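You operate a simulated robot arm through the tools that you are given. There is no shell and no other tool. Be economical: measure what you need, move in short steps, check, and stop when the job is done.

The job below is to be done with a simulated two-armed robot. You get a single attempt, and the scene is never put back.

Task
Pick up the cardboard tube from the finishing bench with one hand, pass it to the other hand and put it on the black table of the laminator. Set down upright: cardboard tube.

Only the result counts: the job must be done as asked and must still hold three seconds after the hand-in. Knocking over, shifting, dropping, spilling or breaking anything else fails it.

Robot
Two 7-joint arms with two-finger parallel grippers on one trunk, on a base that drives. Base frame: it is fixed to the floor where the robot stands at the start and does not move with it; the origin is under the middle of the robot, x ahead of it, y to its left, z up; the surface under the hand at the start is at about z = 0.85. Readings come in m, degrees, newtons and seconds.
The left shoulder is at the start at [0.03, 0.119, 1.035], the right one opposite. With the tool pointing down near the work surface each hand reaches from about 0.28 to 0.68 m from the robot's upright axis, wherever it stands, measured 20 degrees to its own side. Places, roughly: black table of the laminator (16x26 cm) [2.14, 3.12, 0.86]. Payload 3.43 kg a hand.
The tool frame of a hand sits at the grasp point between the pads (the TCP): z along the fingers, y along the line on which they close. The tips reach 0.03 m beyond it. The gripper opens to 0.094 m. The fingers are 0.028 m wide and 0.01 m thick; the gripper's body (0.05 by 0.096 m) begins 0.055 m behind the TCP.
Orientation is told as [roll, pitch, yaw] about the base's x, y, z axes, in that order, counted from this pose: with the fingers straight down and closing along the base's y, the tool's x points along the base's -x, its y along +y and its z along -z.

Tools
- The arms move only by the tool move_arm. It takes "left_steps", "right_steps" or both (then of equal length, played together; a hand with none holds still); each is a list of rows, each a list of 3 entries, a list of its own where there are three numbers: the gripper command, from -1 (shut) to 1 (fully open), values between in proportion, then the shift along the tool's x, y, z in units of 20 mm (1.0 is 20 mm), then the turn, a rotation vector about the tool's x, y, z in units of 8 degrees (1.0 is 8 degrees). In form: [[claw, [dx, dy, dz], [ax, ay, az]], ...]. A call has 1 to 10 rows; each row shifts and turns the commanded pose from where the row before left it, along the tool's axes as they then stand. A call with a number of a shift or a turn outside -1 to 1 is refused whole. Rows are played at 5 a second. More than 0.05 m and 8.6 degrees between two rows, or a gripper value outside its range, and nothing of the call is played. Where a pose cannot be reached the arm comes as near as it can. A force on the tool above 40 N (or 10 N above the force at the start of the call, whichever is more), or a blocked arm, ends the call early, and 0.2 s more pass. Each finger travels about 0.072 m/s and halts on what it meets, pressing with about 32 N; the grip force reading is that of the motor and also rises with nothing between the fingers. The clock runs only during rows and for 0.2 s after the last one: add rows that do not move to give the fingers time. It gives the time, the measured TCP pose, the force on the tool (base axes), the opening and the grip force at its end, in the units of the frame above (readings bear some noise), with the torque about the TCP (base axes, N m) and any sound that the robot's microphone picked up, and new pictures: "views" is both (left out), scene, wrist or none (wrist: the cameras of the hands that moved).
- Cameras (640 x 400 px; columns grow to the right, rows downward): "scene" is now at [0.0584, -0.0057, 1.7355]; the picture's right is [0.08, -1.00, 0.00], its down [-0.83, -0.07, -0.55] and it looks along [0.55, 0.04, -0.83] (base axes); focal length 273 px, centre (320, 200). "left" rides on the left gripper at [0.076, -0.014, -0.102] in its tool frame; the picture's right is [0.18, 0.98, 0.00], its down [-0.75, 0.14, -0.64] and it looks along [-0.63, 0.12, 0.77] (tool axes); focal length 243 px, centre (320, 200). "right" rides on the right gripper at [0.076, 0.014, -0.102] in its tool frame; the picture's right is [-0.18, 0.98, 0.00], its down [-0.75, -0.14, -0.64] and it looks along [-0.63, -0.12, 0.77] (tool axes); focal length 243 px, centre (320, 200). There is no depth. A picture from a camera that has moved, and an enlarged one, comes with that camera's place and axes in the base frame and with its lens. The place of the scene camera against the robot may be out by one fixed shift of up to 0.025 m in any direction.
- move_column(by): slides the trunk up (or, below 0, down) by that many m; the arms and the scene camera ride with it, the base frame stays. It gives what a move gives, with no picture.
- roll_base(legs): drives the robot by 1 to 6 legs, each [ahead, turn to the left] in m and degrees, along the robot's own axes; the way and the turn of a leg run together, so that a leg with both is an arc; at most 1.5 m and 180 degrees a leg. The arms and the cameras ride along, it lands a little off, and it stops where it bumps. It gives what a move gives, and a new picture of the scene camera.
- turn_head(pan, tilt): turns the head with the scene camera to pan (to the left, within 143 degrees either way) and tilt (down, from -29 to 69), counted from straight ahead of the robot. It gives what a move gives, and a new picture of the scene camera.
- inspect(camera, box): a new picture of the part [left, top, right, bottom] of that camera's present view, enlarged. The clock stands still meanwhile.
- job_done(): hands the job in; it is judged then, once.

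Go step by step. Nothing tells you exact positions but the pictures and the camera data: compare them with the known pose of the tool, close in by small moves and look again before you grip or let go. The budget is 120 turns and 260 pictures, counting those below and the enlarged ones. Unless the task says otherwise, let go and move clear before handing in, and close with one line.

The tools are called after ">>>" as a command line: name --argument value ..., lists and objects as JSON in quotes. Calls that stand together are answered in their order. move_arm: Moves the arms, as the interface text tells. Its arguments: {"type":"object","properties":{"left_steps":{"type":"array","items":{"type":"array"}},"right_steps":{"type":"array","items":{"type":"array"}},"views":{"type":"string","enum":["both","scene","wrist","none"]}},"required":[]} The other tools are called the same way: move_column (by) slides the trunk up or down; roll_base (legs) drives the base; turn_head (pan, tilt) turns the head that bears the scene camera; inspect (camera, box) takes an enlarged picture of a part of a camera's view; job_done () hands the job in.

At the start:

```text
t: 0.0
left_ee_pos: [0.3509, 0.297, 1.1031]
left_tcp_rot: [-0.1, 0.0, 0.0]
left_force: [-0.3, 0.6, 0.4]
left_wrist_torque: [-0.03, -0.01, 0.02]
left_finger_gap: 0.094
left_grasp_force: 0.1
right_ee_pos: [0.3627, -0.0338, 1.1301]
right_tcp_rot: [0.0, 0.1, 0.0]
right_force: [0.7, -0.1, -0.6]
right_wrist_torque: [-0.01, 0.01, 0.0]
right_finger_gap: 0.0941
right_grasp_force: 0.1
trunk travel left (down, up): [-0.3, 0.11]
robot x, y, heading: [-0.0032, -0.006, -0.1]
head pan, tilt: [4.6, 56.6]
```

scene: 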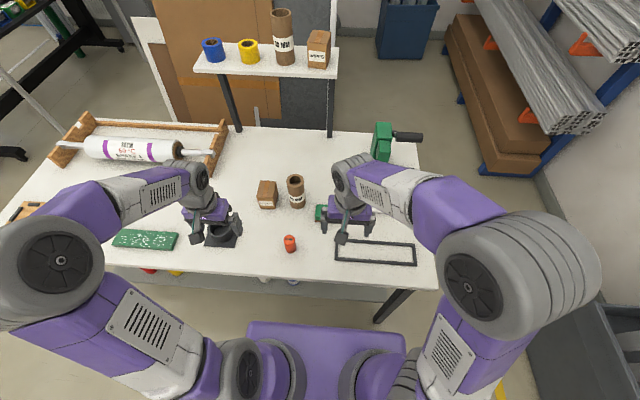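
right: 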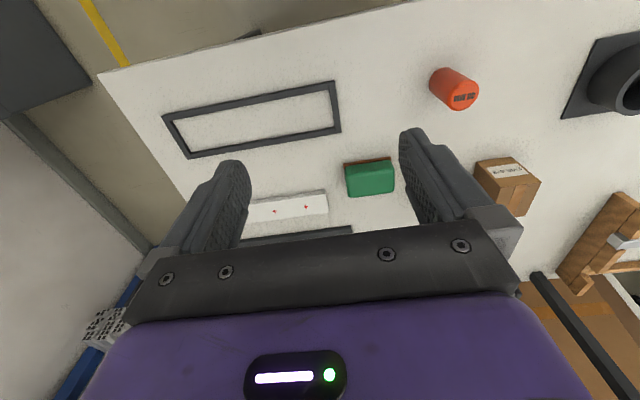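
left: 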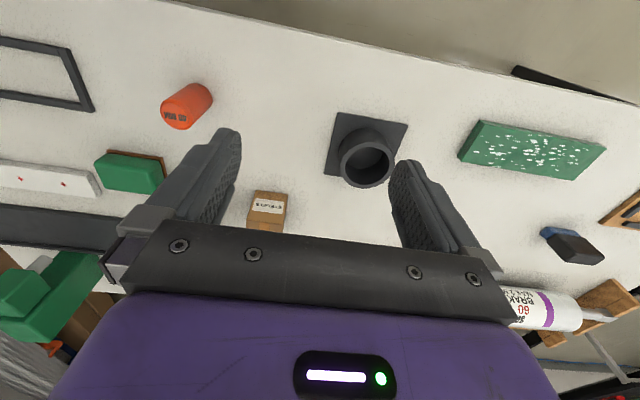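

I see a brown tube on the bench near pixel (296,192), and a taller similar one on the shelf behind. I'll enlarge both before deciding which is the target.

>>> inspect --camera "scene" --box '[230, 160, 350, 260]'

>>> inspect --camera "scene" --box '[180, 0, 360, 110]'

```text
4.00 times, centred on (290, 210) of scene
camera zoom: at [0.0584, -0.0057, 1.7355], right [0.08, -1.0, 0.0], down [-0.83, -0.07, -0.55], along [0.55, 0.04, -0.83], focal length 1090 px, centre (440, 160)
```

zoom: 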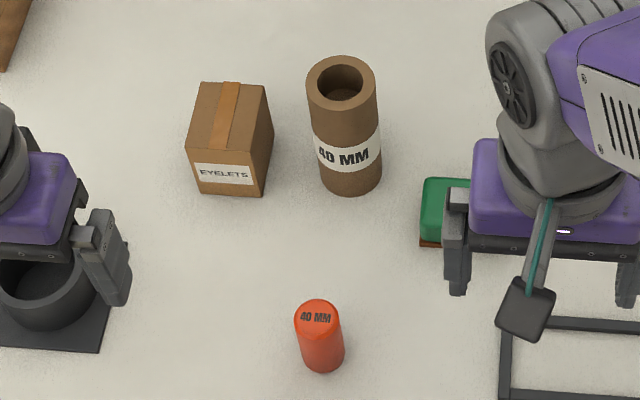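

```text
3.56 times, centred on (270, 55) of scene
camera zoom: at [0.0584, -0.0057, 1.7355], right [0.08, -1.0, 0.0], down [-0.83, -0.07, -0.55], along [0.55, 0.04, -0.83], focal length 969 px, centre (498, 716)
```

zoom: 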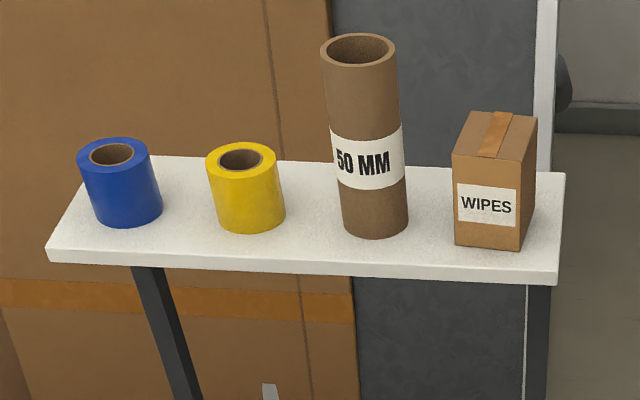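

The bench tube (40 MM) is the target: about [0.62, 0.12], roughly 6 cm wide and 14 cm tall. Before planning the handover I'll look towards the laminator.

>>> turn_head --pan 58 --tilt 18

>>> inspect --camera "scene" --box '[220, 120, 420, 245]'

```text
t: 1.2
left_ee_pos: [0.3507, 0.2977, 1.1036]
left_tcp_rot: [0.0, 0.0, 0.0]
left_force: [0.4, 0.7, -0.3]
left_wrist_torque: [0.03, 0.0, -0.02]
left_finger_gap: 0.0938
left_grasp_force: 0.1
right_ee_pos: [0.3621, -0.0329, 1.1306]
right_tcp_rot: [0.1, 0.0, 0.0]
right_force: [-0.3, 0.6, -0.8]
right_wrist_torque: [0.05, -0.01, 0.03]
right_finger_gap: 0.0939
right_grasp_force: 0.0
trunk travel left (down, up): [-0.3, 0.11]
robot x, y, heading: [0.0012, -0.0026, 0.1]
head pan, tilt: [58.0, 18.0]
camera scene: at [0.0377, 0.0677, 1.7927], right [0.85, -0.53, 0.0], down [-0.16, -0.26, -0.95], along [0.5, 0.81, -0.31], focal length 273 px, centre (320, 200)
```

scene: 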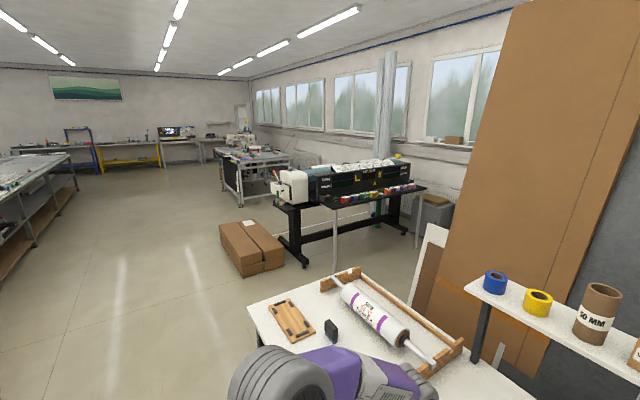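

```text
3.20 times, centred on (320, 182) of scene
camera zoom: at [0.0377, 0.0677, 1.7927], right [0.85, -0.53, 0.0], down [-0.16, -0.26, -0.95], along [0.5, 0.81, -0.31], focal length 872 px, centre (320, 256)
```

zoom: 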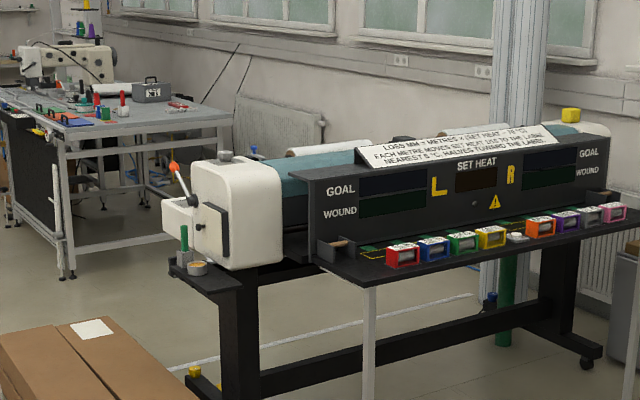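

The laminator stands beyond the bench. My plan is for the left hand to grip the tube low, tilted about 60° and pointing forward, and for the right hand to then take it from the top. First I bring the left hand in front of and above the tube while tilting, and move the right hand aside.

>>> turn_head --pan 8 --tilt 54

>>> move_arm --left_steps '[[1, [-0.5, -0.87, 0.05], [0, -0.75, 0]], [1, [-0.5, -0.87, 0.1], [0, -0.75, 0]], [1, [-0.45, -0.87, 0.15], [0, -0.75, 0]], [1, [-0.45, -0.87, 0.2], [0, -0.75, 0]], [1, [-0.4, -0.87, 0.25], [0, -0.75, 0]], [1, [-0.4, -0.87, 0.3], [0, -0.75, 0]], [1, [-0.35, -0.87, 0.35], [0, -0.75, 0]], [1, [-0.35, -0.87, 0.4], [0, -0.75, 0]], [1, [-0.3, -0.87, 0.4], [0, -0.75, 0]], [1, [-0.3, -0.87, 0.4], [0, -0.75, 0]]]' --right_steps '[[1, [0, -0.6, 0], [0, 0, 0]], [1, [0, -0.6, 0], [0, 0, 0]], [1, [0, -0.6, 0], [0, 0, 0]], [1, [0, -0.6, 0], [0, 0, 0]], [1, [0, -0.6, 0], [0, 0, 0]], [1, [0, -0.6, 0], [0, 0, 0]], [1, [0, -0.6, 0], [0, 0, 0]], [1, [0, -0.6, 0], [0, 0, 0]], [1, [0, -0.6, 0], [0, 0, 0]], [1, [0, -0.6, 0], [0, 0, 0]]]'

```text
t: 2.4
left_ee_pos: [0.3501, 0.297, 1.1019]
left_tcp_rot: [0.1, 0.1, 0.0]
left_force: [0.2, 0.1, 0.7]
left_wrist_torque: [-0.01, 0.0, 0.03]
left_finger_gap: 0.094
left_grasp_force: 0.1
right_ee_pos: [0.3621, -0.0331, 1.1301]
right_tcp_rot: [-0.1, 0.0, 0.0]
right_force: [0.3, 0.1, 0.8]
right_wrist_torque: [0.0, -0.01, -0.02]
right_finger_gap: 0.0941
right_grasp_force: 0.0
trunk travel left (down, up): [-0.3, 0.11]
robot x, y, heading: [0.0023, -0.0003, -0.1]
head pan, tilt: [8.0, 54.0]
camera scene: at [0.0606, -0.0011, 1.7387], right [0.14, -0.99, 0.0], down [-0.8, -0.11, -0.59], along [0.58, 0.08, -0.81], focal length 273 px, centre (320, 200)
```

scene: 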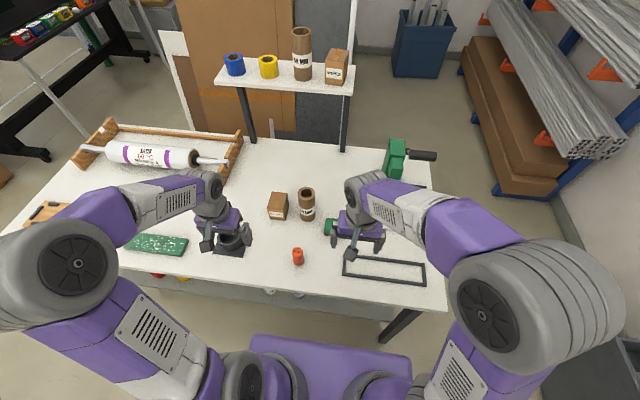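

```text
t: 4.6
left_ee_pos: [0.4498, 0.1197, 1.0927]
left_tcp_rot: [-0.1, -60.0, 0.1]
left_force: [0.2, -1.3, -0.5]
left_wrist_torque: [0.05, 0.01, 0.03]
left_finger_gap: 0.094
left_grasp_force: 0.1
right_ee_pos: [0.3647, -0.155, 1.1305]
right_tcp_rot: [0.0, 0.0, 0.0]
right_force: [0.1, -0.5, 0.2]
right_wrist_torque: [-0.02, 0.0, 0.0]
right_finger_gap: 0.0941
right_grasp_force: 0.1
trunk travel left (down, up): [-0.3, 0.11]
robot x, y, heading: [0.0, 0.0016, 0.3]
head pan, tilt: [8.0, 54.0]
camera scene: at [0.0619, -0.0013, 1.7386], right [0.14, -0.99, 0.0], down [-0.8, -0.11, -0.59], along [0.58, 0.08, -0.81], focal length 273 px, centre (320, 200)
camera right: at [0.2871, -0.141, 1.2346], right [0.18, 0.98, 0.0], down [0.75, -0.14, 0.64], along [0.63, -0.12, -0.77], focal length 243 px, centre (320, 200)
camera left: at [0.3214, 0.1068, 1.077], right [-0.09, 0.98, -0.16], down [-0.18, 0.14, 0.97], along [0.98, 0.12, 0.16], focal length 243 px, centre (320, 200)
```

scene: 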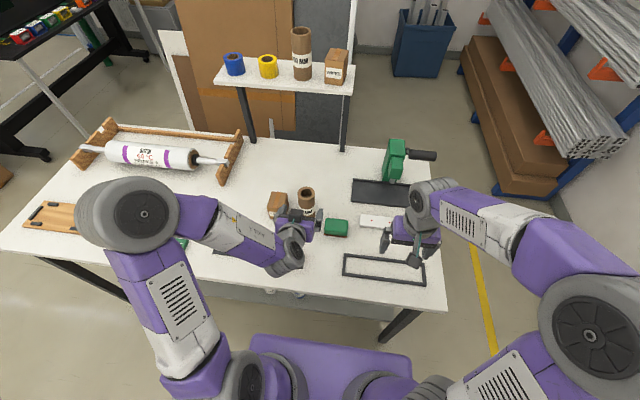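
right: 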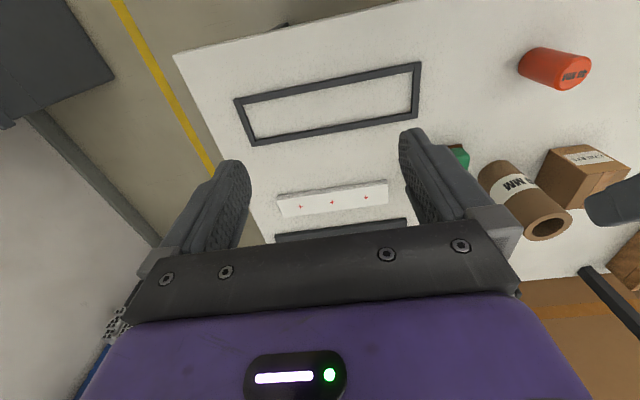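
left: 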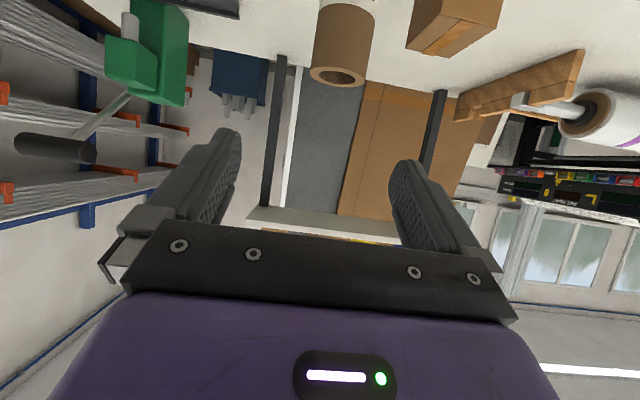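

The wrist cameras put the tube at about [0.61, 0.14] with its top near z 0.98, the red plug near [0.42, 0.145], and the eyelets box left of the tube. I'll yaw the left hand 20° so its camera bracket misses the plug, then line up with the tube.

>>> move_arm --left_steps '[[1, [0.64, -0.35, 0.37], [-0.433, 0.12, -0.25]], [1, [0.64, -0.35, 0.37], [-0.433, 0.12, -0.25]], [1, [0.64, -0.35, 0.37], [-0.433, 0.12, -0.25]], [1, [0.64, -0.35, 0.37], [-0.433, 0.12, -0.25]], [1, [0.64, -0.35, 0.37], [-0.433, 0.12, -0.25]], [1, [0, 0, 0], [0, 0, 0]]]'

```text
t: 6.0
left_ee_pos: [0.4518, 0.0888, 1.019]
left_tcp_rot: [1.4, -55.4, 18.8]
left_force: [0.3, 0.2, 0.5]
left_wrist_torque: [0.05, -0.01, 0.01]
left_finger_gap: 0.0938
left_grasp_force: 0.1
right_ee_pos: [0.3634, -0.1541, 1.1313]
right_tcp_rot: [0.0, 0.1, 0.0]
right_force: [0.3, -0.7, 0.3]
right_wrist_torque: [0.02, -0.01, -0.03]
right_finger_gap: 0.0938
right_grasp_force: 0.1
trunk travel left (down, up): [-0.3, 0.11]
robot x, y, heading: [-0.001, -0.0006, 0.2]
head pan, tilt: [8.0, 54.0]
camera scene: at [0.0603, -0.0009, 1.7387], right [0.14, -0.99, 0.0], down [-0.8, -0.11, -0.59], along [0.58, 0.08, -0.81], focal length 273 px, centre (320, 200)
camera left: at [0.3354, 0.0329, 1.0125], right [-0.44, 0.89, -0.14], down [-0.14, 0.09, 0.99], along [0.89, 0.45, 0.08], focal length 243 px, centre (320, 200)
```

scene: 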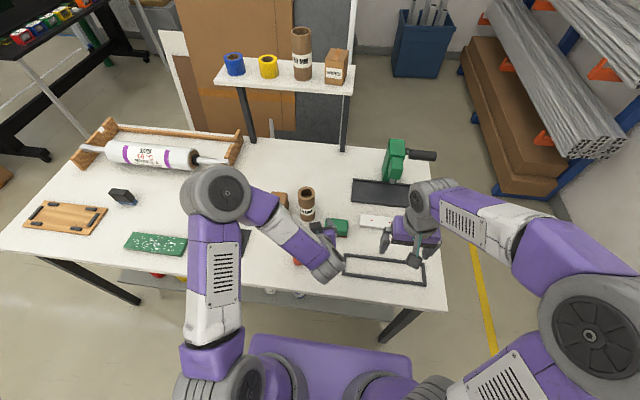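
left: 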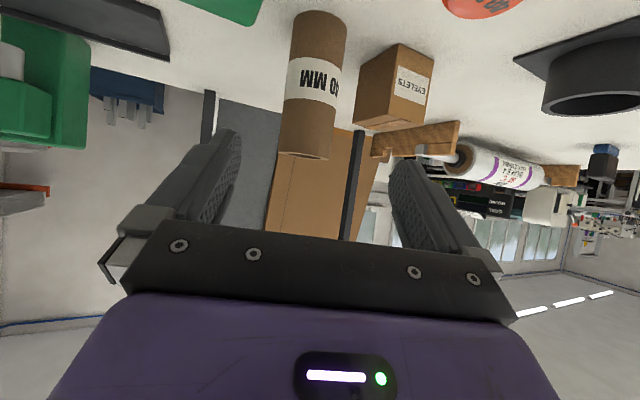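

The tube axis lies at about [0.609, 0.14], z 0.845–0.98, and the tool axis already points at the grip point. I'll advance most of the way along it and check.

>>> move_arm --left_steps '[[0.8, [0, 0, 0.9], [0, 0, 0]], [0.8, [0, 0, 0.9], [0, 0, 0]], [0.8, [0, 0, 0.9], [0, 0, 0]], [0.8, [0, 0, 0.9], [0, 0, 0]], [0.8, [0, 0, 0.9], [0, 0, 0]], [0.8, [0, 0, 0.8], [0, 0, 0]], [0.8, [0, 0, 0.7], [0, 0, 0]], [0.8, [0, 0, 0], [0, 0, 0]]]'

```text
t: 7.8
left_ee_pos: [0.543, 0.1198, 0.9509]
left_tcp_rot: [1.4, -55.4, 18.7]
left_force: [0.3, 0.6, 0.0]
left_wrist_torque: [-0.01, 0.01, -0.01]
left_finger_gap: 0.0845
left_grasp_force: 0.1
right_ee_pos: [0.3638, -0.1548, 1.1311]
right_tcp_rot: [-0.1, -0.1, 0.0]
right_force: [0.7, 0.5, -0.3]
right_wrist_torque: [0.01, 0.04, -0.03]
right_finger_gap: 0.094
right_grasp_force: 0.0
trunk travel left (down, up): [-0.3, 0.11]
robot x, y, heading: [-0.0017, 0.0024, 0.1]
head pan, tilt: [8.0, 54.0]
camera scene: at [0.0604, -0.0013, 1.7387], right [0.14, -0.99, 0.0], down [-0.8, -0.11, -0.59], along [0.58, 0.08, -0.81], focal length 273 px, centre (320, 200)
camera left: at [0.4279, 0.0643, 0.9443], right [-0.43, 0.89, -0.14], down [-0.14, 0.09, 0.99], along [0.89, 0.45, 0.08], focal length 243 px, centre (320, 200)
```

scene: 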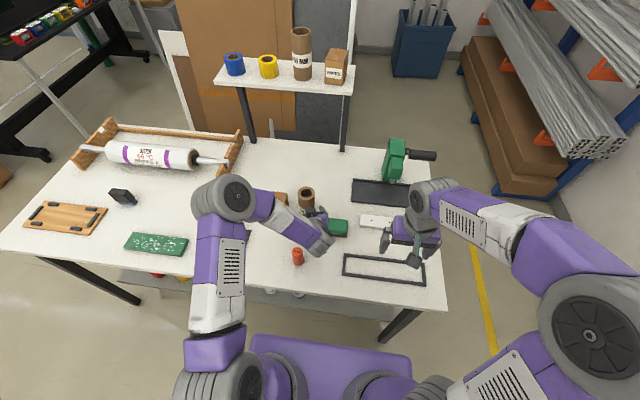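
left: 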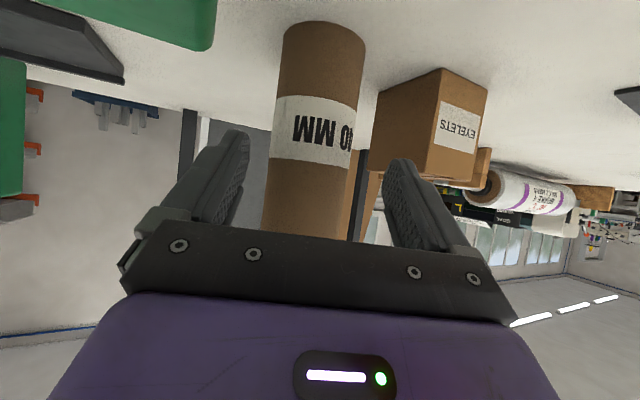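

Alignment holds: the tube is centred and the box face is at y≈0.219, about 2 cm clear of the left finger. Advancing the last 8 cm and closing.

>>> move_arm --left_steps '[[0.8, [0, 0, 0.8], [0, 0, 0]], [0.8, [0, 0, 0.8], [0, 0, 0]], [0.8, [0, 0, 0.8], [0, 0, 0]], [0.8, [0, 0, 0.8], [0, 0, 0]], [0.8, [0, 0, 0.8], [0, 0, 0]], [0.8, [0, 0, 0], [0, 0, 0]]]'

```text
t: 9.2
left_ee_pos: [0.607, 0.1431, 0.904]
left_tcp_rot: [1.4, -55.3, 18.8]
left_force: [-0.6, 0.6, -0.6]
left_wrist_torque: [-0.03, 0.03, 0.0]
left_finger_gap: 0.0847
left_grasp_force: 0.1
right_ee_pos: [0.363, -0.155, 1.13]
right_tcp_rot: [0.0, 0.0, 0.0]
right_force: [0.2, 0.1, -0.4]
right_wrist_torque: [0.02, 0.01, -0.01]
right_finger_gap: 0.0939
right_grasp_force: 0.0
trunk travel left (down, up): [-0.3, 0.11]
robot x, y, heading: [0.0, 0.0018, 0.1]
head pan, tilt: [8.0, 54.0]
camera scene: at [0.0603, -0.0013, 1.7387], right [0.14, -0.99, 0.0], down [-0.8, -0.11, -0.59], along [0.58, 0.08, -0.81], focal length 273 px, centre (320, 200)
camera left: at [0.4898, 0.0873, 0.9], right [-0.43, 0.89, -0.14], down [-0.14, 0.09, 0.99], along [0.89, 0.45, 0.08], focal length 243 px, centre (320, 200)
```

scene: 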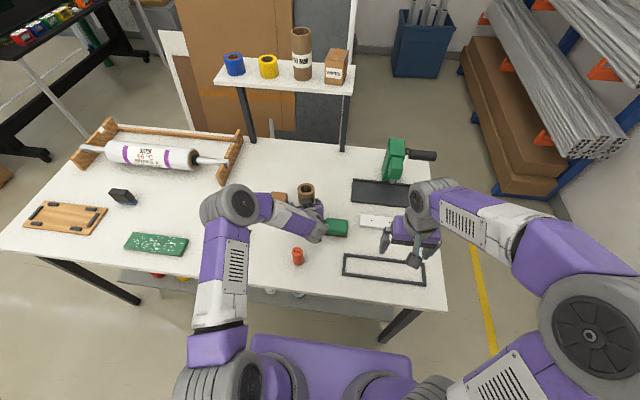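
left: 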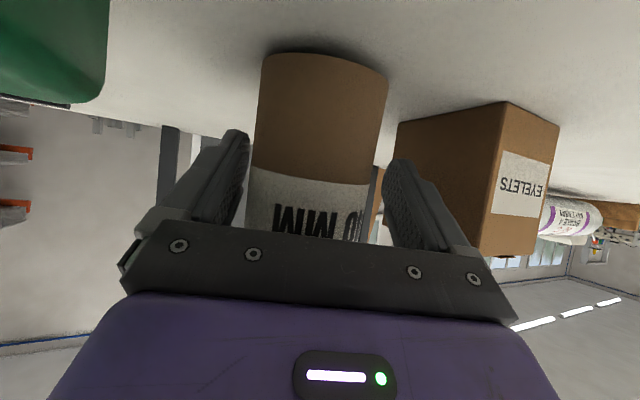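

The tube is between the pads. Closing.

>>> move_arm --left_steps '[[-1, [0, 0, 0], [0, 0, 0]], [-1, [0, 0, 0], [0, 0, 0]], [-1, [0, 0, 0], [0, 0, 0]], [-1, [0, 0, 0], [0, 0, 0]]]' --views "wrist"

```text
t: 10.2
left_ee_pos: [0.6062, 0.1432, 0.9056]
left_tcp_rot: [1.3, -55.3, 18.8]
left_force: [0.1, -1.3, -0.8]
left_wrist_torque: [-0.04, -0.05, 0.0]
left_finger_gap: 0.0634
left_grasp_force: 32.3
right_ee_pos: [0.3631, -0.154, 1.1303]
right_tcp_rot: [0.0, 0.0, 0.0]
right_force: [1.0, 0.2, -0.2]
right_wrist_torque: [0.02, 0.05, -0.04]
right_finger_gap: 0.094
right_grasp_force: 0.0
trunk travel left (down, up): [-0.3, 0.11]
robot x, y, heading: [0.0005, -0.0023, 0.1]
head pan, tilt: [8.0, 54.0]
camera left: at [0.4899, 0.0872, 0.9002], right [-0.43, 0.89, -0.14], down [-0.14, 0.09, 0.99], along [0.89, 0.45, 0.08], focal length 243 px, centre (320, 200)
```

left: 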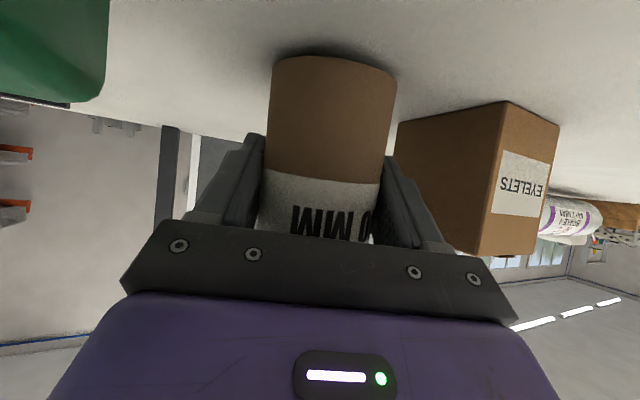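

Gripped (0.063 m, 32 N). Lifting straight up.

>>> move_arm --left_steps '[[-1, [-0.4, 0, -0.28], [0, 0, 0]], [-1, [-0.6, 0, -0.42], [0, 0, 0]], [-1, [-0.8, 0, -0.56], [0, 0, 0]], [-1, [-0.8, 0, -0.56], [0, 0, 0]], [-1, [-0.8, 0, -0.56], [0, 0, 0]], [-1, [-0.8, 0, -0.56], [0, 0, 0]], [-1, [-0.8, 0, -0.56], [0, 0, 0]], [-1, [-0.8, 0, -0.56], [0, 0, 0]], [-1, [-0.8, 0, -0.56], [0, 0, 0]], [-1, [-0.4, 0, -0.28], [0, 0, 0]]]'

```text
t: 12.4
left_ee_pos: [0.6034, 0.1429, 1.0752]
left_tcp_rot: [1.4, -55.3, 18.8]
left_force: [0.3, 0.7, -0.6]
left_wrist_torque: [-0.02, 0.0, 0.06]
left_finger_gap: 0.0633
left_grasp_force: 31.8
right_ee_pos: [0.3634, -0.1542, 1.1309]
right_tcp_rot: [0.0, 0.0, 0.0]
right_force: [0.8, 0.2, -0.3]
right_wrist_torque: [0.01, -0.04, 0.02]
right_finger_gap: 0.0941
right_grasp_force: 0.1
trunk travel left (down, up): [-0.3, 0.11]
robot x, y, heading: [0.0006, 0.0026, 0.2]
head pan, tilt: [8.0, 54.0]
camera scene: at [0.0606, -0.0013, 1.7387], right [0.14, -0.99, 0.0], down [-0.8, -0.11, -0.59], along [0.58, 0.08, -0.81], focal length 273 px, centre (320, 200)
camera left: at [0.4883, 0.0872, 1.0709], right [-0.43, 0.89, -0.14], down [-0.14, 0.09, 0.99], along [0.89, 0.45, 0.08], focal length 243 px, centre (320, 200)
```

scene: 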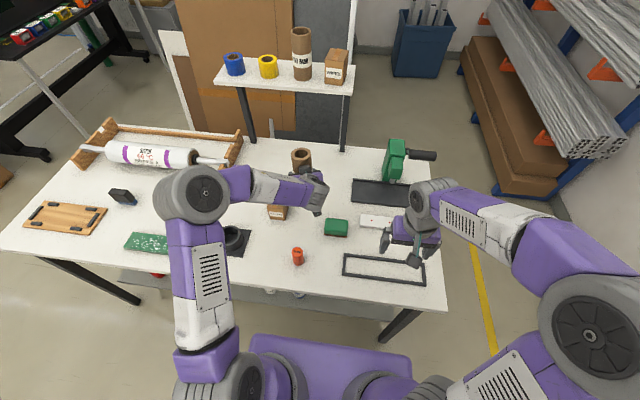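
left: 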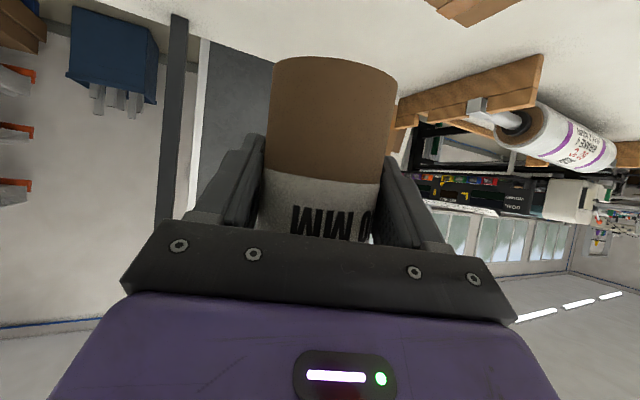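

The tube is held firmly. I'll retract the hand and swing the tool to point rightwards, keeping the tube upright, and look for other obstacles around the base.

>>> move_arm --left_steps '[[-1, [0.404, 0.24, -0.58], [0.617, 0, 0.427]], [-1, [0.404, 0.24, -0.58], [0.617, 0, 0.427]], [-1, [0.404, 0.24, -0.58], [0.617, 0, 0.427]], [-1, [0.404, 0.24, -0.58], [0.617, 0, 0.427]], [-1, [0.404, 0.24, -0.58], [0.617, 0, 0.427]], [-1, [0.404, 0.24, -0.58], [0.617, 0, 0.427]], [-1, [0.404, 0.24, -0.58], [0.617, 0, 0.427]], [-1, [0.404, 0.24, -0.58], [0.617, 0, 0.427]]]'

>>> turn_head --pan 90 --tilt 35

```text
t: 14.2
left_ee_pos: [0.495, 0.1845, 1.0747]
left_tcp_rot: [1.0, -54.7, -29.0]
left_force: [-0.5, -0.5, -0.6]
left_wrist_torque: [0.03, -0.01, -0.03]
left_finger_gap: 0.0634
left_grasp_force: 32.0
right_ee_pos: [0.3642, -0.1534, 1.1315]
right_tcp_rot: [-0.1, 0.0, 0.0]
right_force: [0.5, 0.5, 0.6]
right_wrist_torque: [-0.04, -0.01, -0.05]
right_finger_gap: 0.0938
right_grasp_force: 0.0
trunk travel left (down, up): [-0.3, 0.11]
robot x, y, heading: [0.0043, 0.0004, 0.3]
head pan, tilt: [8.0, 54.0]
camera scene: at [0.0601, -0.0002, 1.7387], right [0.14, -0.99, 0.0], down [-0.8, -0.11, -0.59], along [0.58, 0.08, -0.81], focal length 273 px, centre (320, 200)
camera left: at [0.3744, 0.2324, 1.0715], right [0.37, 0.92, -0.14], down [-0.02, 0.16, 0.99], along [0.93, -0.37, 0.07], focal length 243 px, centre (320, 200)
```

scene: 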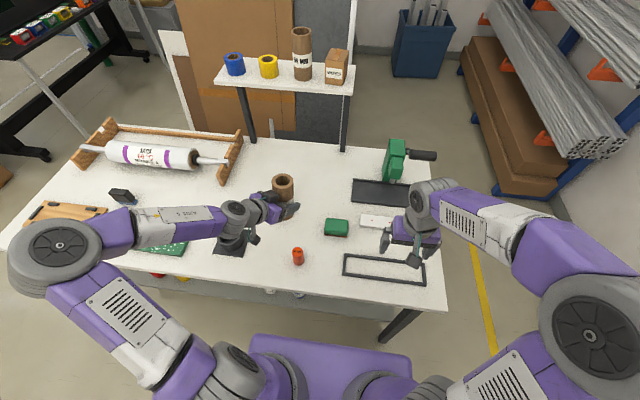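
left: 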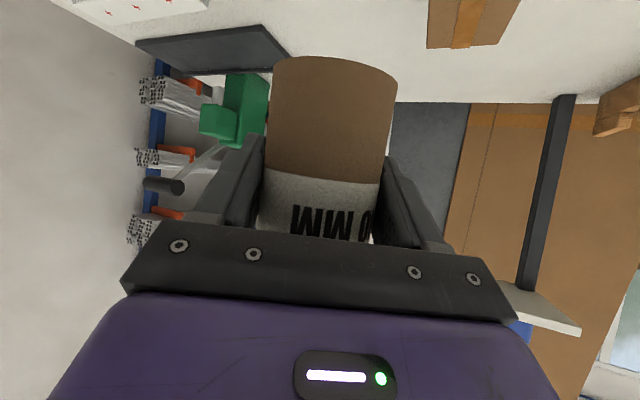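

```text
t: 15.8
left_ee_pos: [0.4953, 0.182, 1.0742]
left_tcp_rot: [0.8, -54.7, -28.7]
left_force: [-1.8, 0.2, -0.5]
left_wrist_torque: [0.01, 0.02, 0.01]
left_finger_gap: 0.0634
left_grasp_force: 32.1
right_ee_pos: [0.363, -0.1544, 1.132]
right_tcp_rot: [-0.1, 0.0, 0.1]
right_force: [-0.3, 0.4, 0.2]
right_wrist_torque: [0.07, -0.04, 0.02]
right_finger_gap: 0.094
right_grasp_force: 0.0
trunk travel left (down, up): [-0.3, 0.11]
robot x, y, heading: [0.0014, -0.0005, 0.0]
head pan, tilt: [90.0, 35.0]
camera scene: at [-0.0116, 0.0767, 1.7657], right [1.0, 0.0, 0.0], down [0.0, -0.57, -0.82], along [0.0, 0.82, -0.57], focal length 273 px, centre (320, 200)
```

scene: 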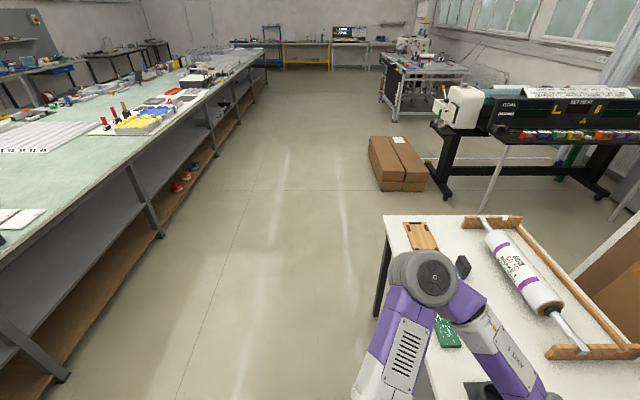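

There's a clear aisle to the left. I'll back away from the bench, turn left, drive up the aisle and look at the back of the laminator.

>>> roll_base --legs '[[-0.4, 0], [0, 90]]'

>>> turn_head --pan -15 --tilt 25

```text
t: 22.1
left_ee_pos: [-0.5868, 0.4945, 1.0741]
left_tcp_rot: [0.9, -54.7, 60.8]
left_force: [0.2, -1.3, -2.4]
left_wrist_torque: [0.01, 0.03, -0.01]
left_finger_gap: 0.0632
left_grasp_force: 31.7
right_ee_pos: [-0.2487, 0.3604, 1.1311]
right_tcp_rot: [0.0, 0.1, 89.8]
right_force: [-0.8, 0.3, 0.5]
right_wrist_torque: [0.02, 0.02, -0.03]
right_finger_gap: 0.0942
right_grasp_force: 0.0
trunk travel left (down, up): [-0.3, 0.11]
robot x, y, heading: [-0.4081, 0.0002, 89.7]
head pan, tilt: [90.0, 35.0]
camera scene: at [-0.4753, -0.0421, 1.7657], right [0.01, 1.0, 0.0], down [0.57, 0.0, -0.82], along [-0.82, 0.0, -0.57], focal length 273 px, centre (320, 200)
```

scene: 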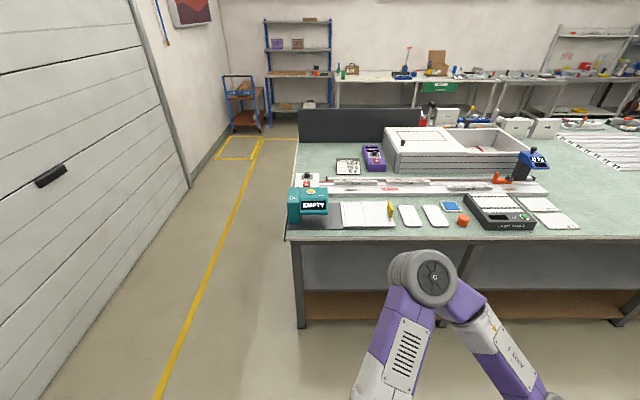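

```text
t: 23.9
left_ee_pos: [-0.5854, 0.4951, 1.0764]
left_tcp_rot: [0.9, -54.7, 60.8]
left_force: [-0.3, 0.5, -0.8]
left_wrist_torque: [0.04, -0.03, 0.01]
left_finger_gap: 0.0633
left_grasp_force: 31.8
right_ee_pos: [-0.2471, 0.361, 1.1311]
right_tcp_rot: [0.0, 0.0, 89.7]
right_force: [-0.3, -0.5, -0.2]
right_wrist_torque: [0.01, -0.04, -0.01]
right_finger_gap: 0.0939
right_grasp_force: 0.0
trunk travel left (down, up): [-0.3, 0.11]
robot x, y, heading: [-0.4031, -0.0016, 89.9]
head pan, tilt: [-15.0, 25.0]
camera scene: at [-0.3628, 0.0463, 1.7814], right [0.96, -0.26, 0.0], down [-0.11, -0.41, -0.91], along [0.24, 0.87, -0.42], focal length 273 px, centre (320, 200)
```

scene: 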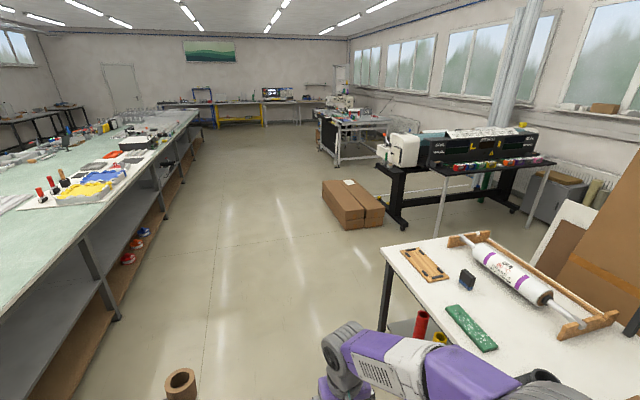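

The aisle is clear and the floor box occupies roughly x 0.7–1.2, y 2.7–4.0. I'll drive up to y≈4.4 and look right at the rear of the laminator.

>>> roll_base --legs '[[1.5, 0], [1.5, 0], [1.4, 0]]'

>>> turn_head --pan -110 --tilt 22

```text
t: 45.1
left_ee_pos: [-0.56, 4.9328, 1.0749]
left_tcp_rot: [0.9, -54.7, 60.4]
left_force: [-0.7, 0.1, -0.9]
left_wrist_torque: [-0.02, -0.01, 0.0]
left_finger_gap: 0.0634
left_grasp_force: 32.2
right_ee_pos: [-0.224, 4.7973, 1.1317]
right_tcp_rot: [-0.1, 0.0, 89.2]
right_force: [0.0, -0.3, 0.4]
right_wrist_torque: [0.03, -0.02, 0.01]
right_finger_gap: 0.094
right_grasp_force: 0.1
trunk travel left (down, up): [-0.3, 0.11]
robot x, y, heading: [-0.3813, 4.4348, 89.5]
head pan, tilt: [-15.0, 25.0]
camera scene: at [-0.3402, 4.4836, 1.7814], right [0.96, -0.27, 0.0], down [-0.11, -0.41, -0.91], along [0.25, 0.87, -0.42], focal length 273 px, centre (320, 200)
```

scene: 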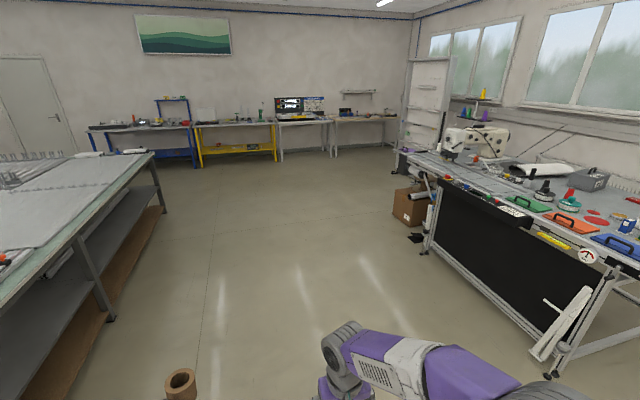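

```text
t: 46.8
left_ee_pos: [-0.5607, 4.935, 1.0757]
left_tcp_rot: [0.9, -54.6, 60.5]
left_force: [0.0, -0.4, -0.5]
left_wrist_torque: [0.02, -0.01, -0.01]
left_finger_gap: 0.0634
left_grasp_force: 32.0
right_ee_pos: [-0.2241, 4.7972, 1.1309]
right_tcp_rot: [0.1, 0.0, 89.4]
right_force: [-0.1, -1.0, 0.2]
right_wrist_torque: [0.01, 0.02, 0.02]
right_finger_gap: 0.0942
right_grasp_force: 0.1
trunk travel left (down, up): [-0.3, 0.11]
robot x, y, heading: [-0.3811, 4.4367, 89.1]
head pan, tilt: [-110.0, 22.0]
camera scene: at [-0.2783, 4.362, 1.7863], right [-0.35, -0.94, 0.0], down [-0.35, 0.13, -0.93], along [0.87, -0.33, -0.37], focal length 273 px, centre (320, 200)
```

scene: 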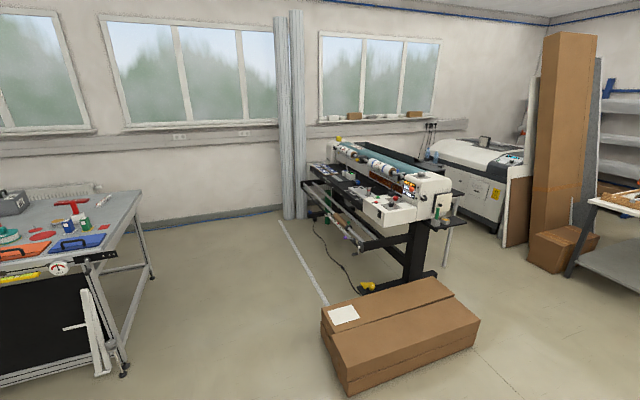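

I can now see the feed side of the laminator. The given place projects to about pixel (350,186), so I'll enlarge that area.

>>> inspect --camera "scene" --box '[290, 130, 466, 240]'

```text
3.64 times, centred on (378, 185) of scene
camera zoom: at [-0.2783, 4.362, 1.7863], right [-0.35, -0.94, 0.0], down [-0.35, 0.13, -0.93], along [0.87, -0.33, -0.37], focal length 991 px, centre (109, 254)
```

zoom: 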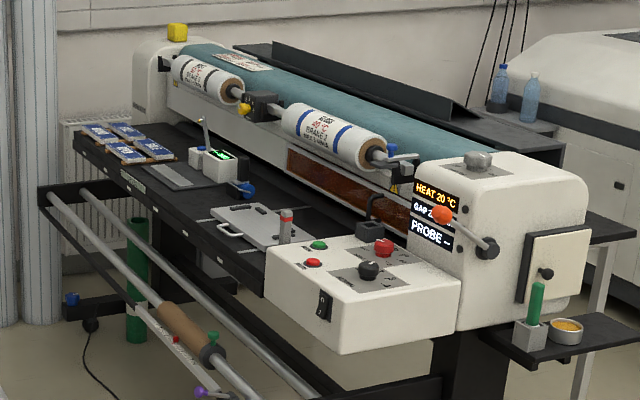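

The laminator's black feed table runs along x with its front edge near y≈3.27. The spot sits between the grey probe box and the aluminium plate. I'll turn right, drive along y≈4.4 to x≈2.35, then turn to face it.

>>> roll_base --legs '[[0, -89], [1.4, 0], [1.35, 0], [0, -90]]'

>>> turn_head --pan 0 --tilt 45

```text
t: 67.8
left_ee_pos: [2.6277, 3.952, 1.074]
left_tcp_rot: [0.9, -54.7, -115.5]
left_force: [0.5, 0.3, -0.6]
left_wrist_torque: [0.02, 0.03, -0.02]
left_finger_gap: 0.0632
left_grasp_force: 32.2
right_ee_pos: [2.2832, 4.0629, 1.132]
right_tcp_rot: [-0.1, 0.0, -86.6]
right_force: [-0.4, -0.2, -0.1]
right_wrist_torque: [0.02, 0.01, 0.02]
right_finger_gap: 0.094
right_grasp_force: 0.1
trunk travel left (down, up): [-0.3, 0.11]
robot x, y, heading: [2.4159, 4.436, -86.7]
head pan, tilt: [-110.0, 22.0]
camera scene: at [2.3418, 4.4802, 1.7863], right [0.28, 0.96, 0.0], down [0.36, -0.11, -0.93], along [-0.89, 0.26, -0.37], focal length 273 px, centre (320, 200)
```

scene: 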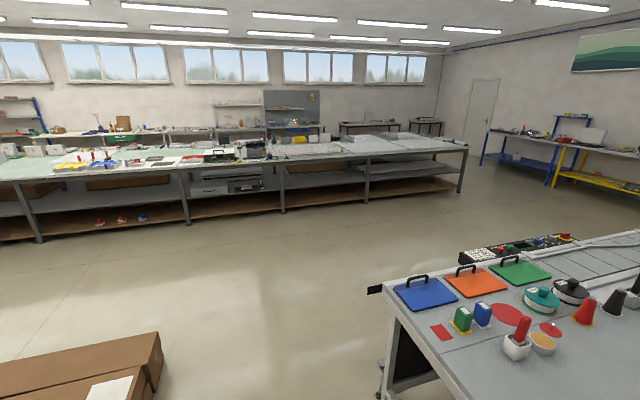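

```text
t: 69.7
left_ee_pos: [2.6279, 3.9514, 1.0747]
left_tcp_rot: [0.9, -54.7, -115.5]
left_force: [-0.6, 0.0, -1.0]
left_wrist_torque: [0.02, -0.01, -0.05]
left_finger_gap: 0.0632
left_grasp_force: 32.0
right_ee_pos: [2.2822, 4.0634, 1.1315]
right_tcp_rot: [0.0, 0.0, -86.6]
right_force: [0.7, -0.1, -0.5]
right_wrist_torque: [0.02, -0.01, -0.02]
right_finger_gap: 0.0937
right_grasp_force: 0.1
trunk travel left (down, up): [-0.3, 0.11]
robot x, y, heading: [2.4159, 4.4329, -86.3]
head pan, tilt: [0.0, 45.0]
camera scene: at [2.4358, 4.3726, 1.7509], right [-1.0, -0.06, 0.0], down [-0.04, 0.71, -0.71], along [0.04, -0.71, -0.71], focal length 273 px, centre (320, 200)
```

scene: 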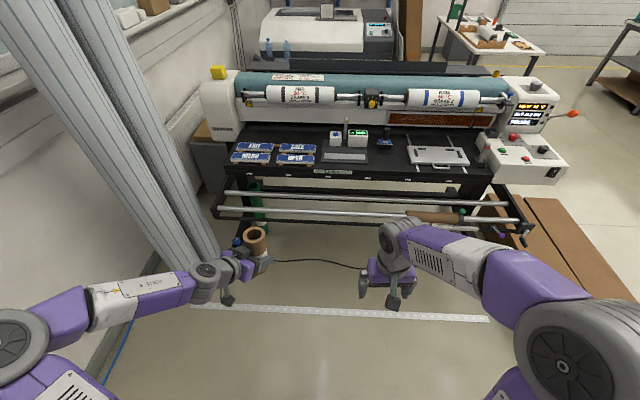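

>>> inspect --camera "scene" --box '[220, 60, 560, 260]'

>>> inspect --camera "scene" --box '[320, 110, 480, 210]'

```text
1.88 times, centred on (390, 160) of scene
camera zoom: at [2.4358, 4.3726, 1.7509], right [-1.0, -0.06, 0.0], down [-0.04, 0.71, -0.71], along [0.04, -0.71, -0.71], focal length 513 px, centre (188, 275)
```

zoom: 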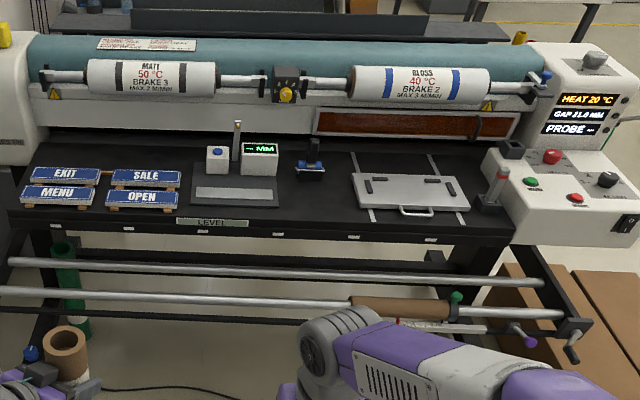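

```text
4.00 times, centred on (400, 160) of scene
camera zoom: at [2.4358, 4.3726, 1.7509], right [-1.0, -0.06, 0.0], down [-0.04, 0.71, -0.71], along [0.04, -0.71, -0.71], focal length 1090 px, centre (0, 360)
```

zoom: 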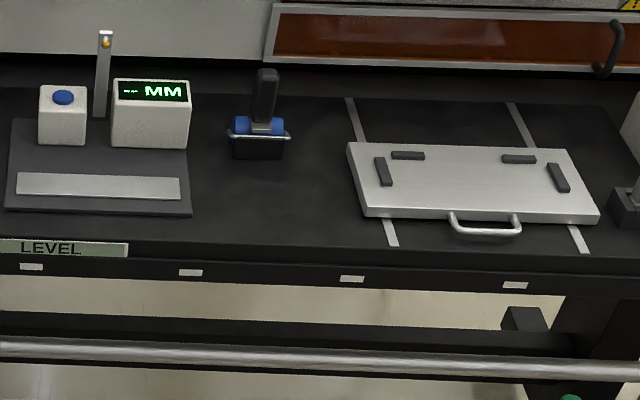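

The free patch on the black table is about x 2.03–2.24, y 3.06–3.25, with the probe base, roller and tray around it. I'll do the handover here over open floor: the left hand turns to point right, and the right hand rises and turns so its closing line matches and its camera faces away.

>>> move_arm --left_steps '[[-1, [-0.185, -0.445, 0.26], [0.62, 0, 0.44]], [-1, [-0.185, -0.445, 0.26], [0.62, 0, 0.44]], [-1, [-0.185, -0.445, 0.26], [0.62, 0, 0.44]], [-1, [-0.185, -0.445, 0.26], [0.62, 0, 0.44]], [-1, [-0.185, -0.445, 0.26], [0.62, 0, 0.44]], [-1, [-0.185, -0.445, 0.26], [0.62, 0, 0.44]], [-1, [-0.185, -0.445, 0.26], [0.62, 0, 0.44]], [-1, [-0.185, -0.445, 0.26], [0.62, 0, 0.44]], [-1, [-0.185, -0.445, 0.26], [0.62, 0, 0.44]], [-1, [-0.185, -0.445, 0.26], [0.62, 0, 0.44]]]' --right_steps '[[1, [0, 0, -0.5], [0, 0, -1]], [1, [0, 0, -0.5], [0, 0, -1]], [1, [0, 0, -0.5], [0, 0, -1]], [1, [0, 0, -0.5], [0, 0, -1]], [1, [0, 0, -0.5], [0, 0, -1]], [1, [0, 0, -0.5], [0, 0, -1]], [1, [0, 0, -0.5], [0, 0, -1]], [1, [0, 0, -0.5], [0, 0, -1]], [1, [0, 0, -0.5], [0, 0, -1]], [1, [0, 0, -0.5], [0, 0, -1]]]'

```text
t: 71.9
left_ee_pos: [2.527, 3.9838, 1.0754]
left_tcp_rot: [0.5, -54.2, -176.0]
left_force: [0.8, 0.0, -1.0]
left_wrist_torque: [-0.01, -0.04, 0.03]
left_finger_gap: 0.0632
left_grasp_force: 32.2
right_ee_pos: [2.2831, 4.064, 1.2333]
right_tcp_rot: [-0.1, -0.1, -6.4]
right_force: [-0.2, -0.1, 0.4]
right_wrist_torque: [0.01, -0.04, -0.01]
right_finger_gap: 0.0939
right_grasp_force: 0.0
trunk travel left (down, up): [-0.3, 0.11]
robot x, y, heading: [2.4171, 4.4343, -86.7]
head pan, tilt: [0.0, 45.0]
camera scene: at [2.4354, 4.3725, 1.7508], right [-1.0, -0.06, 0.0], down [-0.04, 0.71, -0.71], along [0.04, -0.71, -0.71], focal length 273 px, centre (320, 200)
camera right: at [2.2079, 4.0863, 1.3361], right [0.29, 0.96, 0.0], down [0.73, -0.22, 0.64], along [0.61, -0.19, -0.77], focal length 243 px, centre (320, 200)
camera left: at [2.6525, 4.0068, 1.0723], right [0.18, -0.97, -0.14], down [0.09, -0.13, 0.99], along [-0.98, -0.19, 0.06], focal length 243 px, centre (320, 200)
```

scene: 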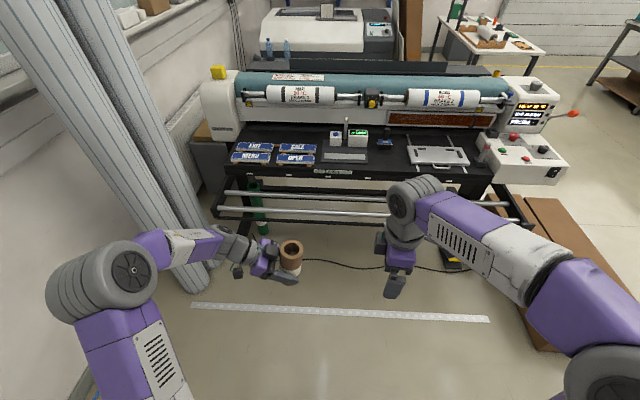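
right: 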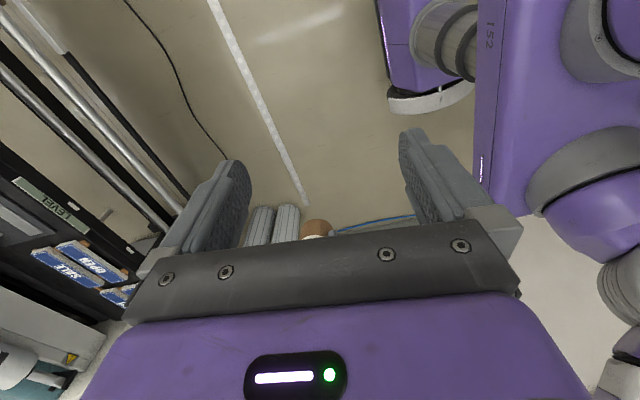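
left: 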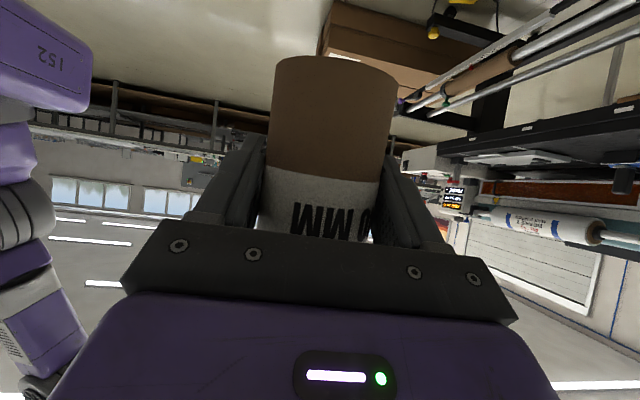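

The left hand now points along world −x at the right height. I'll trim its tilt back to the gripping angle, finish the right hand's turn, and bring the right hand over towards the tube at z≈1.23.

>>> move_arm --left_steps '[[-1, [0, 0, 0], [0, -0.14, 0]], [-1, [0, 0, 0], [0, 0, 0]], [-1, [0, 0, 0], [0, 0, 0]], [-1, [0, 0, 0], [0, 0, 0]], [-1, [0, 0, 0], [0, 0, 0]], [-1, [0, 0, 0], [0, 0, 0]], [-1, [0, 0, 0], [0, 0, 0]], [-1, [0, 0, 0], [0, 0, 0]], [-1, [0, 0, 0], [0, 0, 0]], [-1, [0, 0, 0], [0, 0, 0]]]' --right_steps '[[1, [0, 0, 0], [0, 0, -0.65]], [1, [0, 0, 0], [0, 0, -0.65]], [1, [-0.95, -0.5, 0], [0, 0, 0]], [1, [-0.95, -0.5, 0], [0, 0, 0]], [1, [-0.95, -0.5, 0], [0, 0, 0]], [1, [-0.95, -0.5, 0], [0, 0, 0]], [1, [-0.95, -0.5, 0], [0, 0, 0]], [1, [-0.95, -0.5, 0], [0, 0, 0]], [1, [-0.95, -0.5, 0], [0, 0, 0]], [1, [-0.95, -0.5, 0], [0, 0, 0]]]'

```text
t: 74.1
left_ee_pos: [2.5288, 3.9813, 1.075]
left_tcp_rot: [0.6, -55.3, -175.9]
left_force: [0.0, -0.4, -1.0]
left_wrist_torque: [0.06, 0.02, -0.01]
left_finger_gap: 0.063
left_grasp_force: 31.9
right_ee_pos: [2.4416, 3.9941, 1.2305]
right_tcp_rot: [0.0, 0.1, 3.8]
right_force: [0.2, -0.4, -1.3]
right_wrist_torque: [0.02, -0.02, -0.03]
right_finger_gap: 0.094
right_grasp_force: 0.0
trunk travel left (down, up): [-0.3, 0.11]
robot x, y, heading: [2.414, 4.4318, -86.5]
head pan, tilt: [0.0, 45.0]
camera scene: at [2.4367, 4.3721, 1.7508], right [-1.0, -0.06, 0.0], down [-0.04, 0.71, -0.71], along [0.04, -0.71, -0.71], focal length 273 px, centre (320, 200)
camera right: at [2.3636, 4.002, 1.334], right [0.12, 0.99, 0.0], down [0.76, -0.09, 0.64], along [0.64, -0.08, -0.77], focal length 243 px, centre (320, 200)
camera left: at [2.6534, 4.0061, 1.0695], right [0.18, -0.97, -0.15], down [0.11, -0.13, 0.99], along [-0.98, -0.2, 0.08], focal length 243 px, centre (320, 200)
```

scene: 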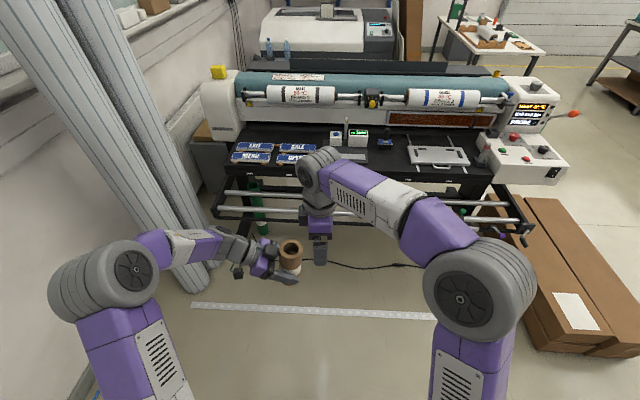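
right: 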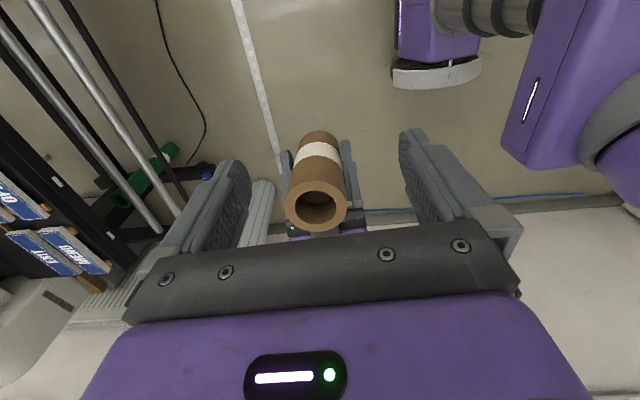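
left: 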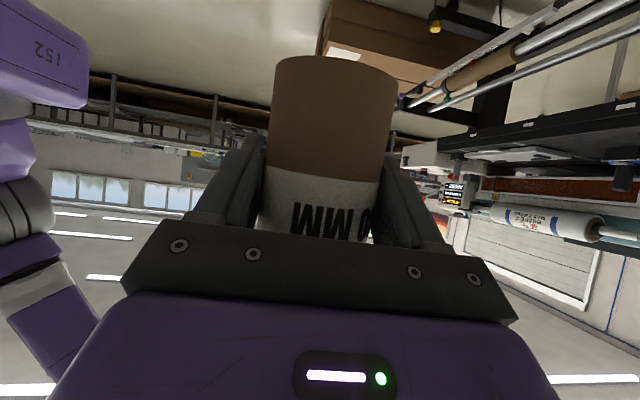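

The right wrist camera confirms the tube's top ring at about [2.526, 3.980, 1.15]. Centring the right hand above it.

>>> move_arm --right_steps '[[1, [-0.84, -0.2, 0], [0, 0, 0]], [1, [-0.84, -0.2, 0], [0, 0, 0]], [1, [-0.84, -0.2, 0], [0, 0, 0]], [1, [-0.84, -0.2, 0], [0, 0, 0]], [1, [-0.81, -0.18, 0], [0, 0, 0]], [1, [0, 0, 0.5], [0, 0, 0]], [1, [0, 0, 0.5], [0, 0, 0]]]'

```text
t: 75.7
left_ee_pos: [2.5281, 3.9819, 1.0753]
left_tcp_rot: [0.5, -55.3, -175.9]
left_force: [-0.4, 0.7, -0.9]
left_wrist_torque: [0.0, -0.03, 0.0]
left_finger_gap: 0.0633
left_grasp_force: 31.9
right_ee_pos: [2.5261, 3.9798, 1.2117]
right_tcp_rot: [0.0, 0.0, 3.8]
right_force: [0.7, 0.0, 0.0]
right_wrist_torque: [0.0, -0.03, 0.01]
right_finger_gap: 0.094
right_grasp_force: 0.0
trunk travel left (down, up): [-0.3, 0.11]
robot x, y, heading: [2.4134, 4.4336, -86.6]
head pan, tilt: [0.0, 45.0]
camera scene: at [2.4361, 4.3726, 1.7508], right [-1.0, -0.06, 0.0], down [-0.04, 0.71, -0.71], along [0.04, -0.71, -0.71], focal length 273 px, centre (320, 200)
camera right: at [2.4483, 3.9872, 1.3146], right [0.12, 0.99, 0.0], down [0.76, -0.09, 0.64], along [0.64, -0.08, -0.77], focal length 243 px, centre (320, 200)
```

scene: 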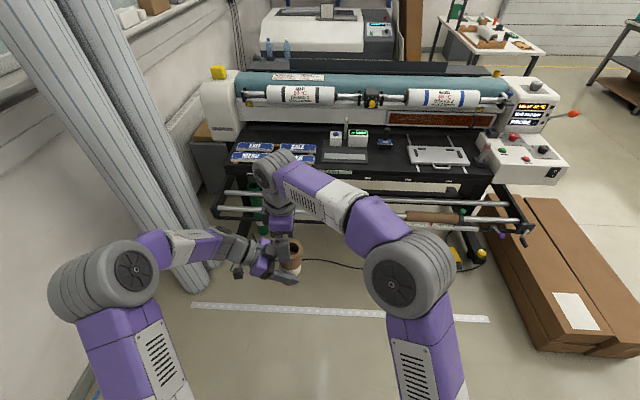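
right: 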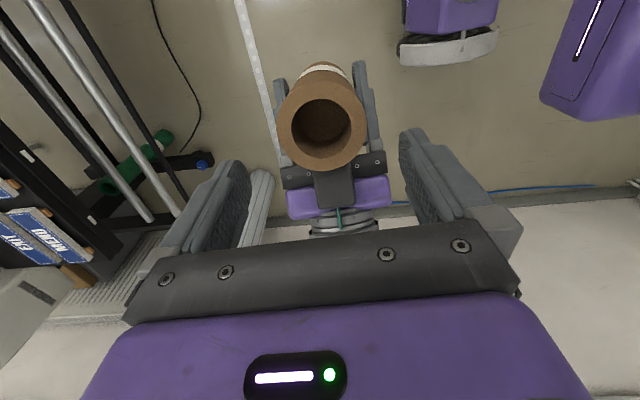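

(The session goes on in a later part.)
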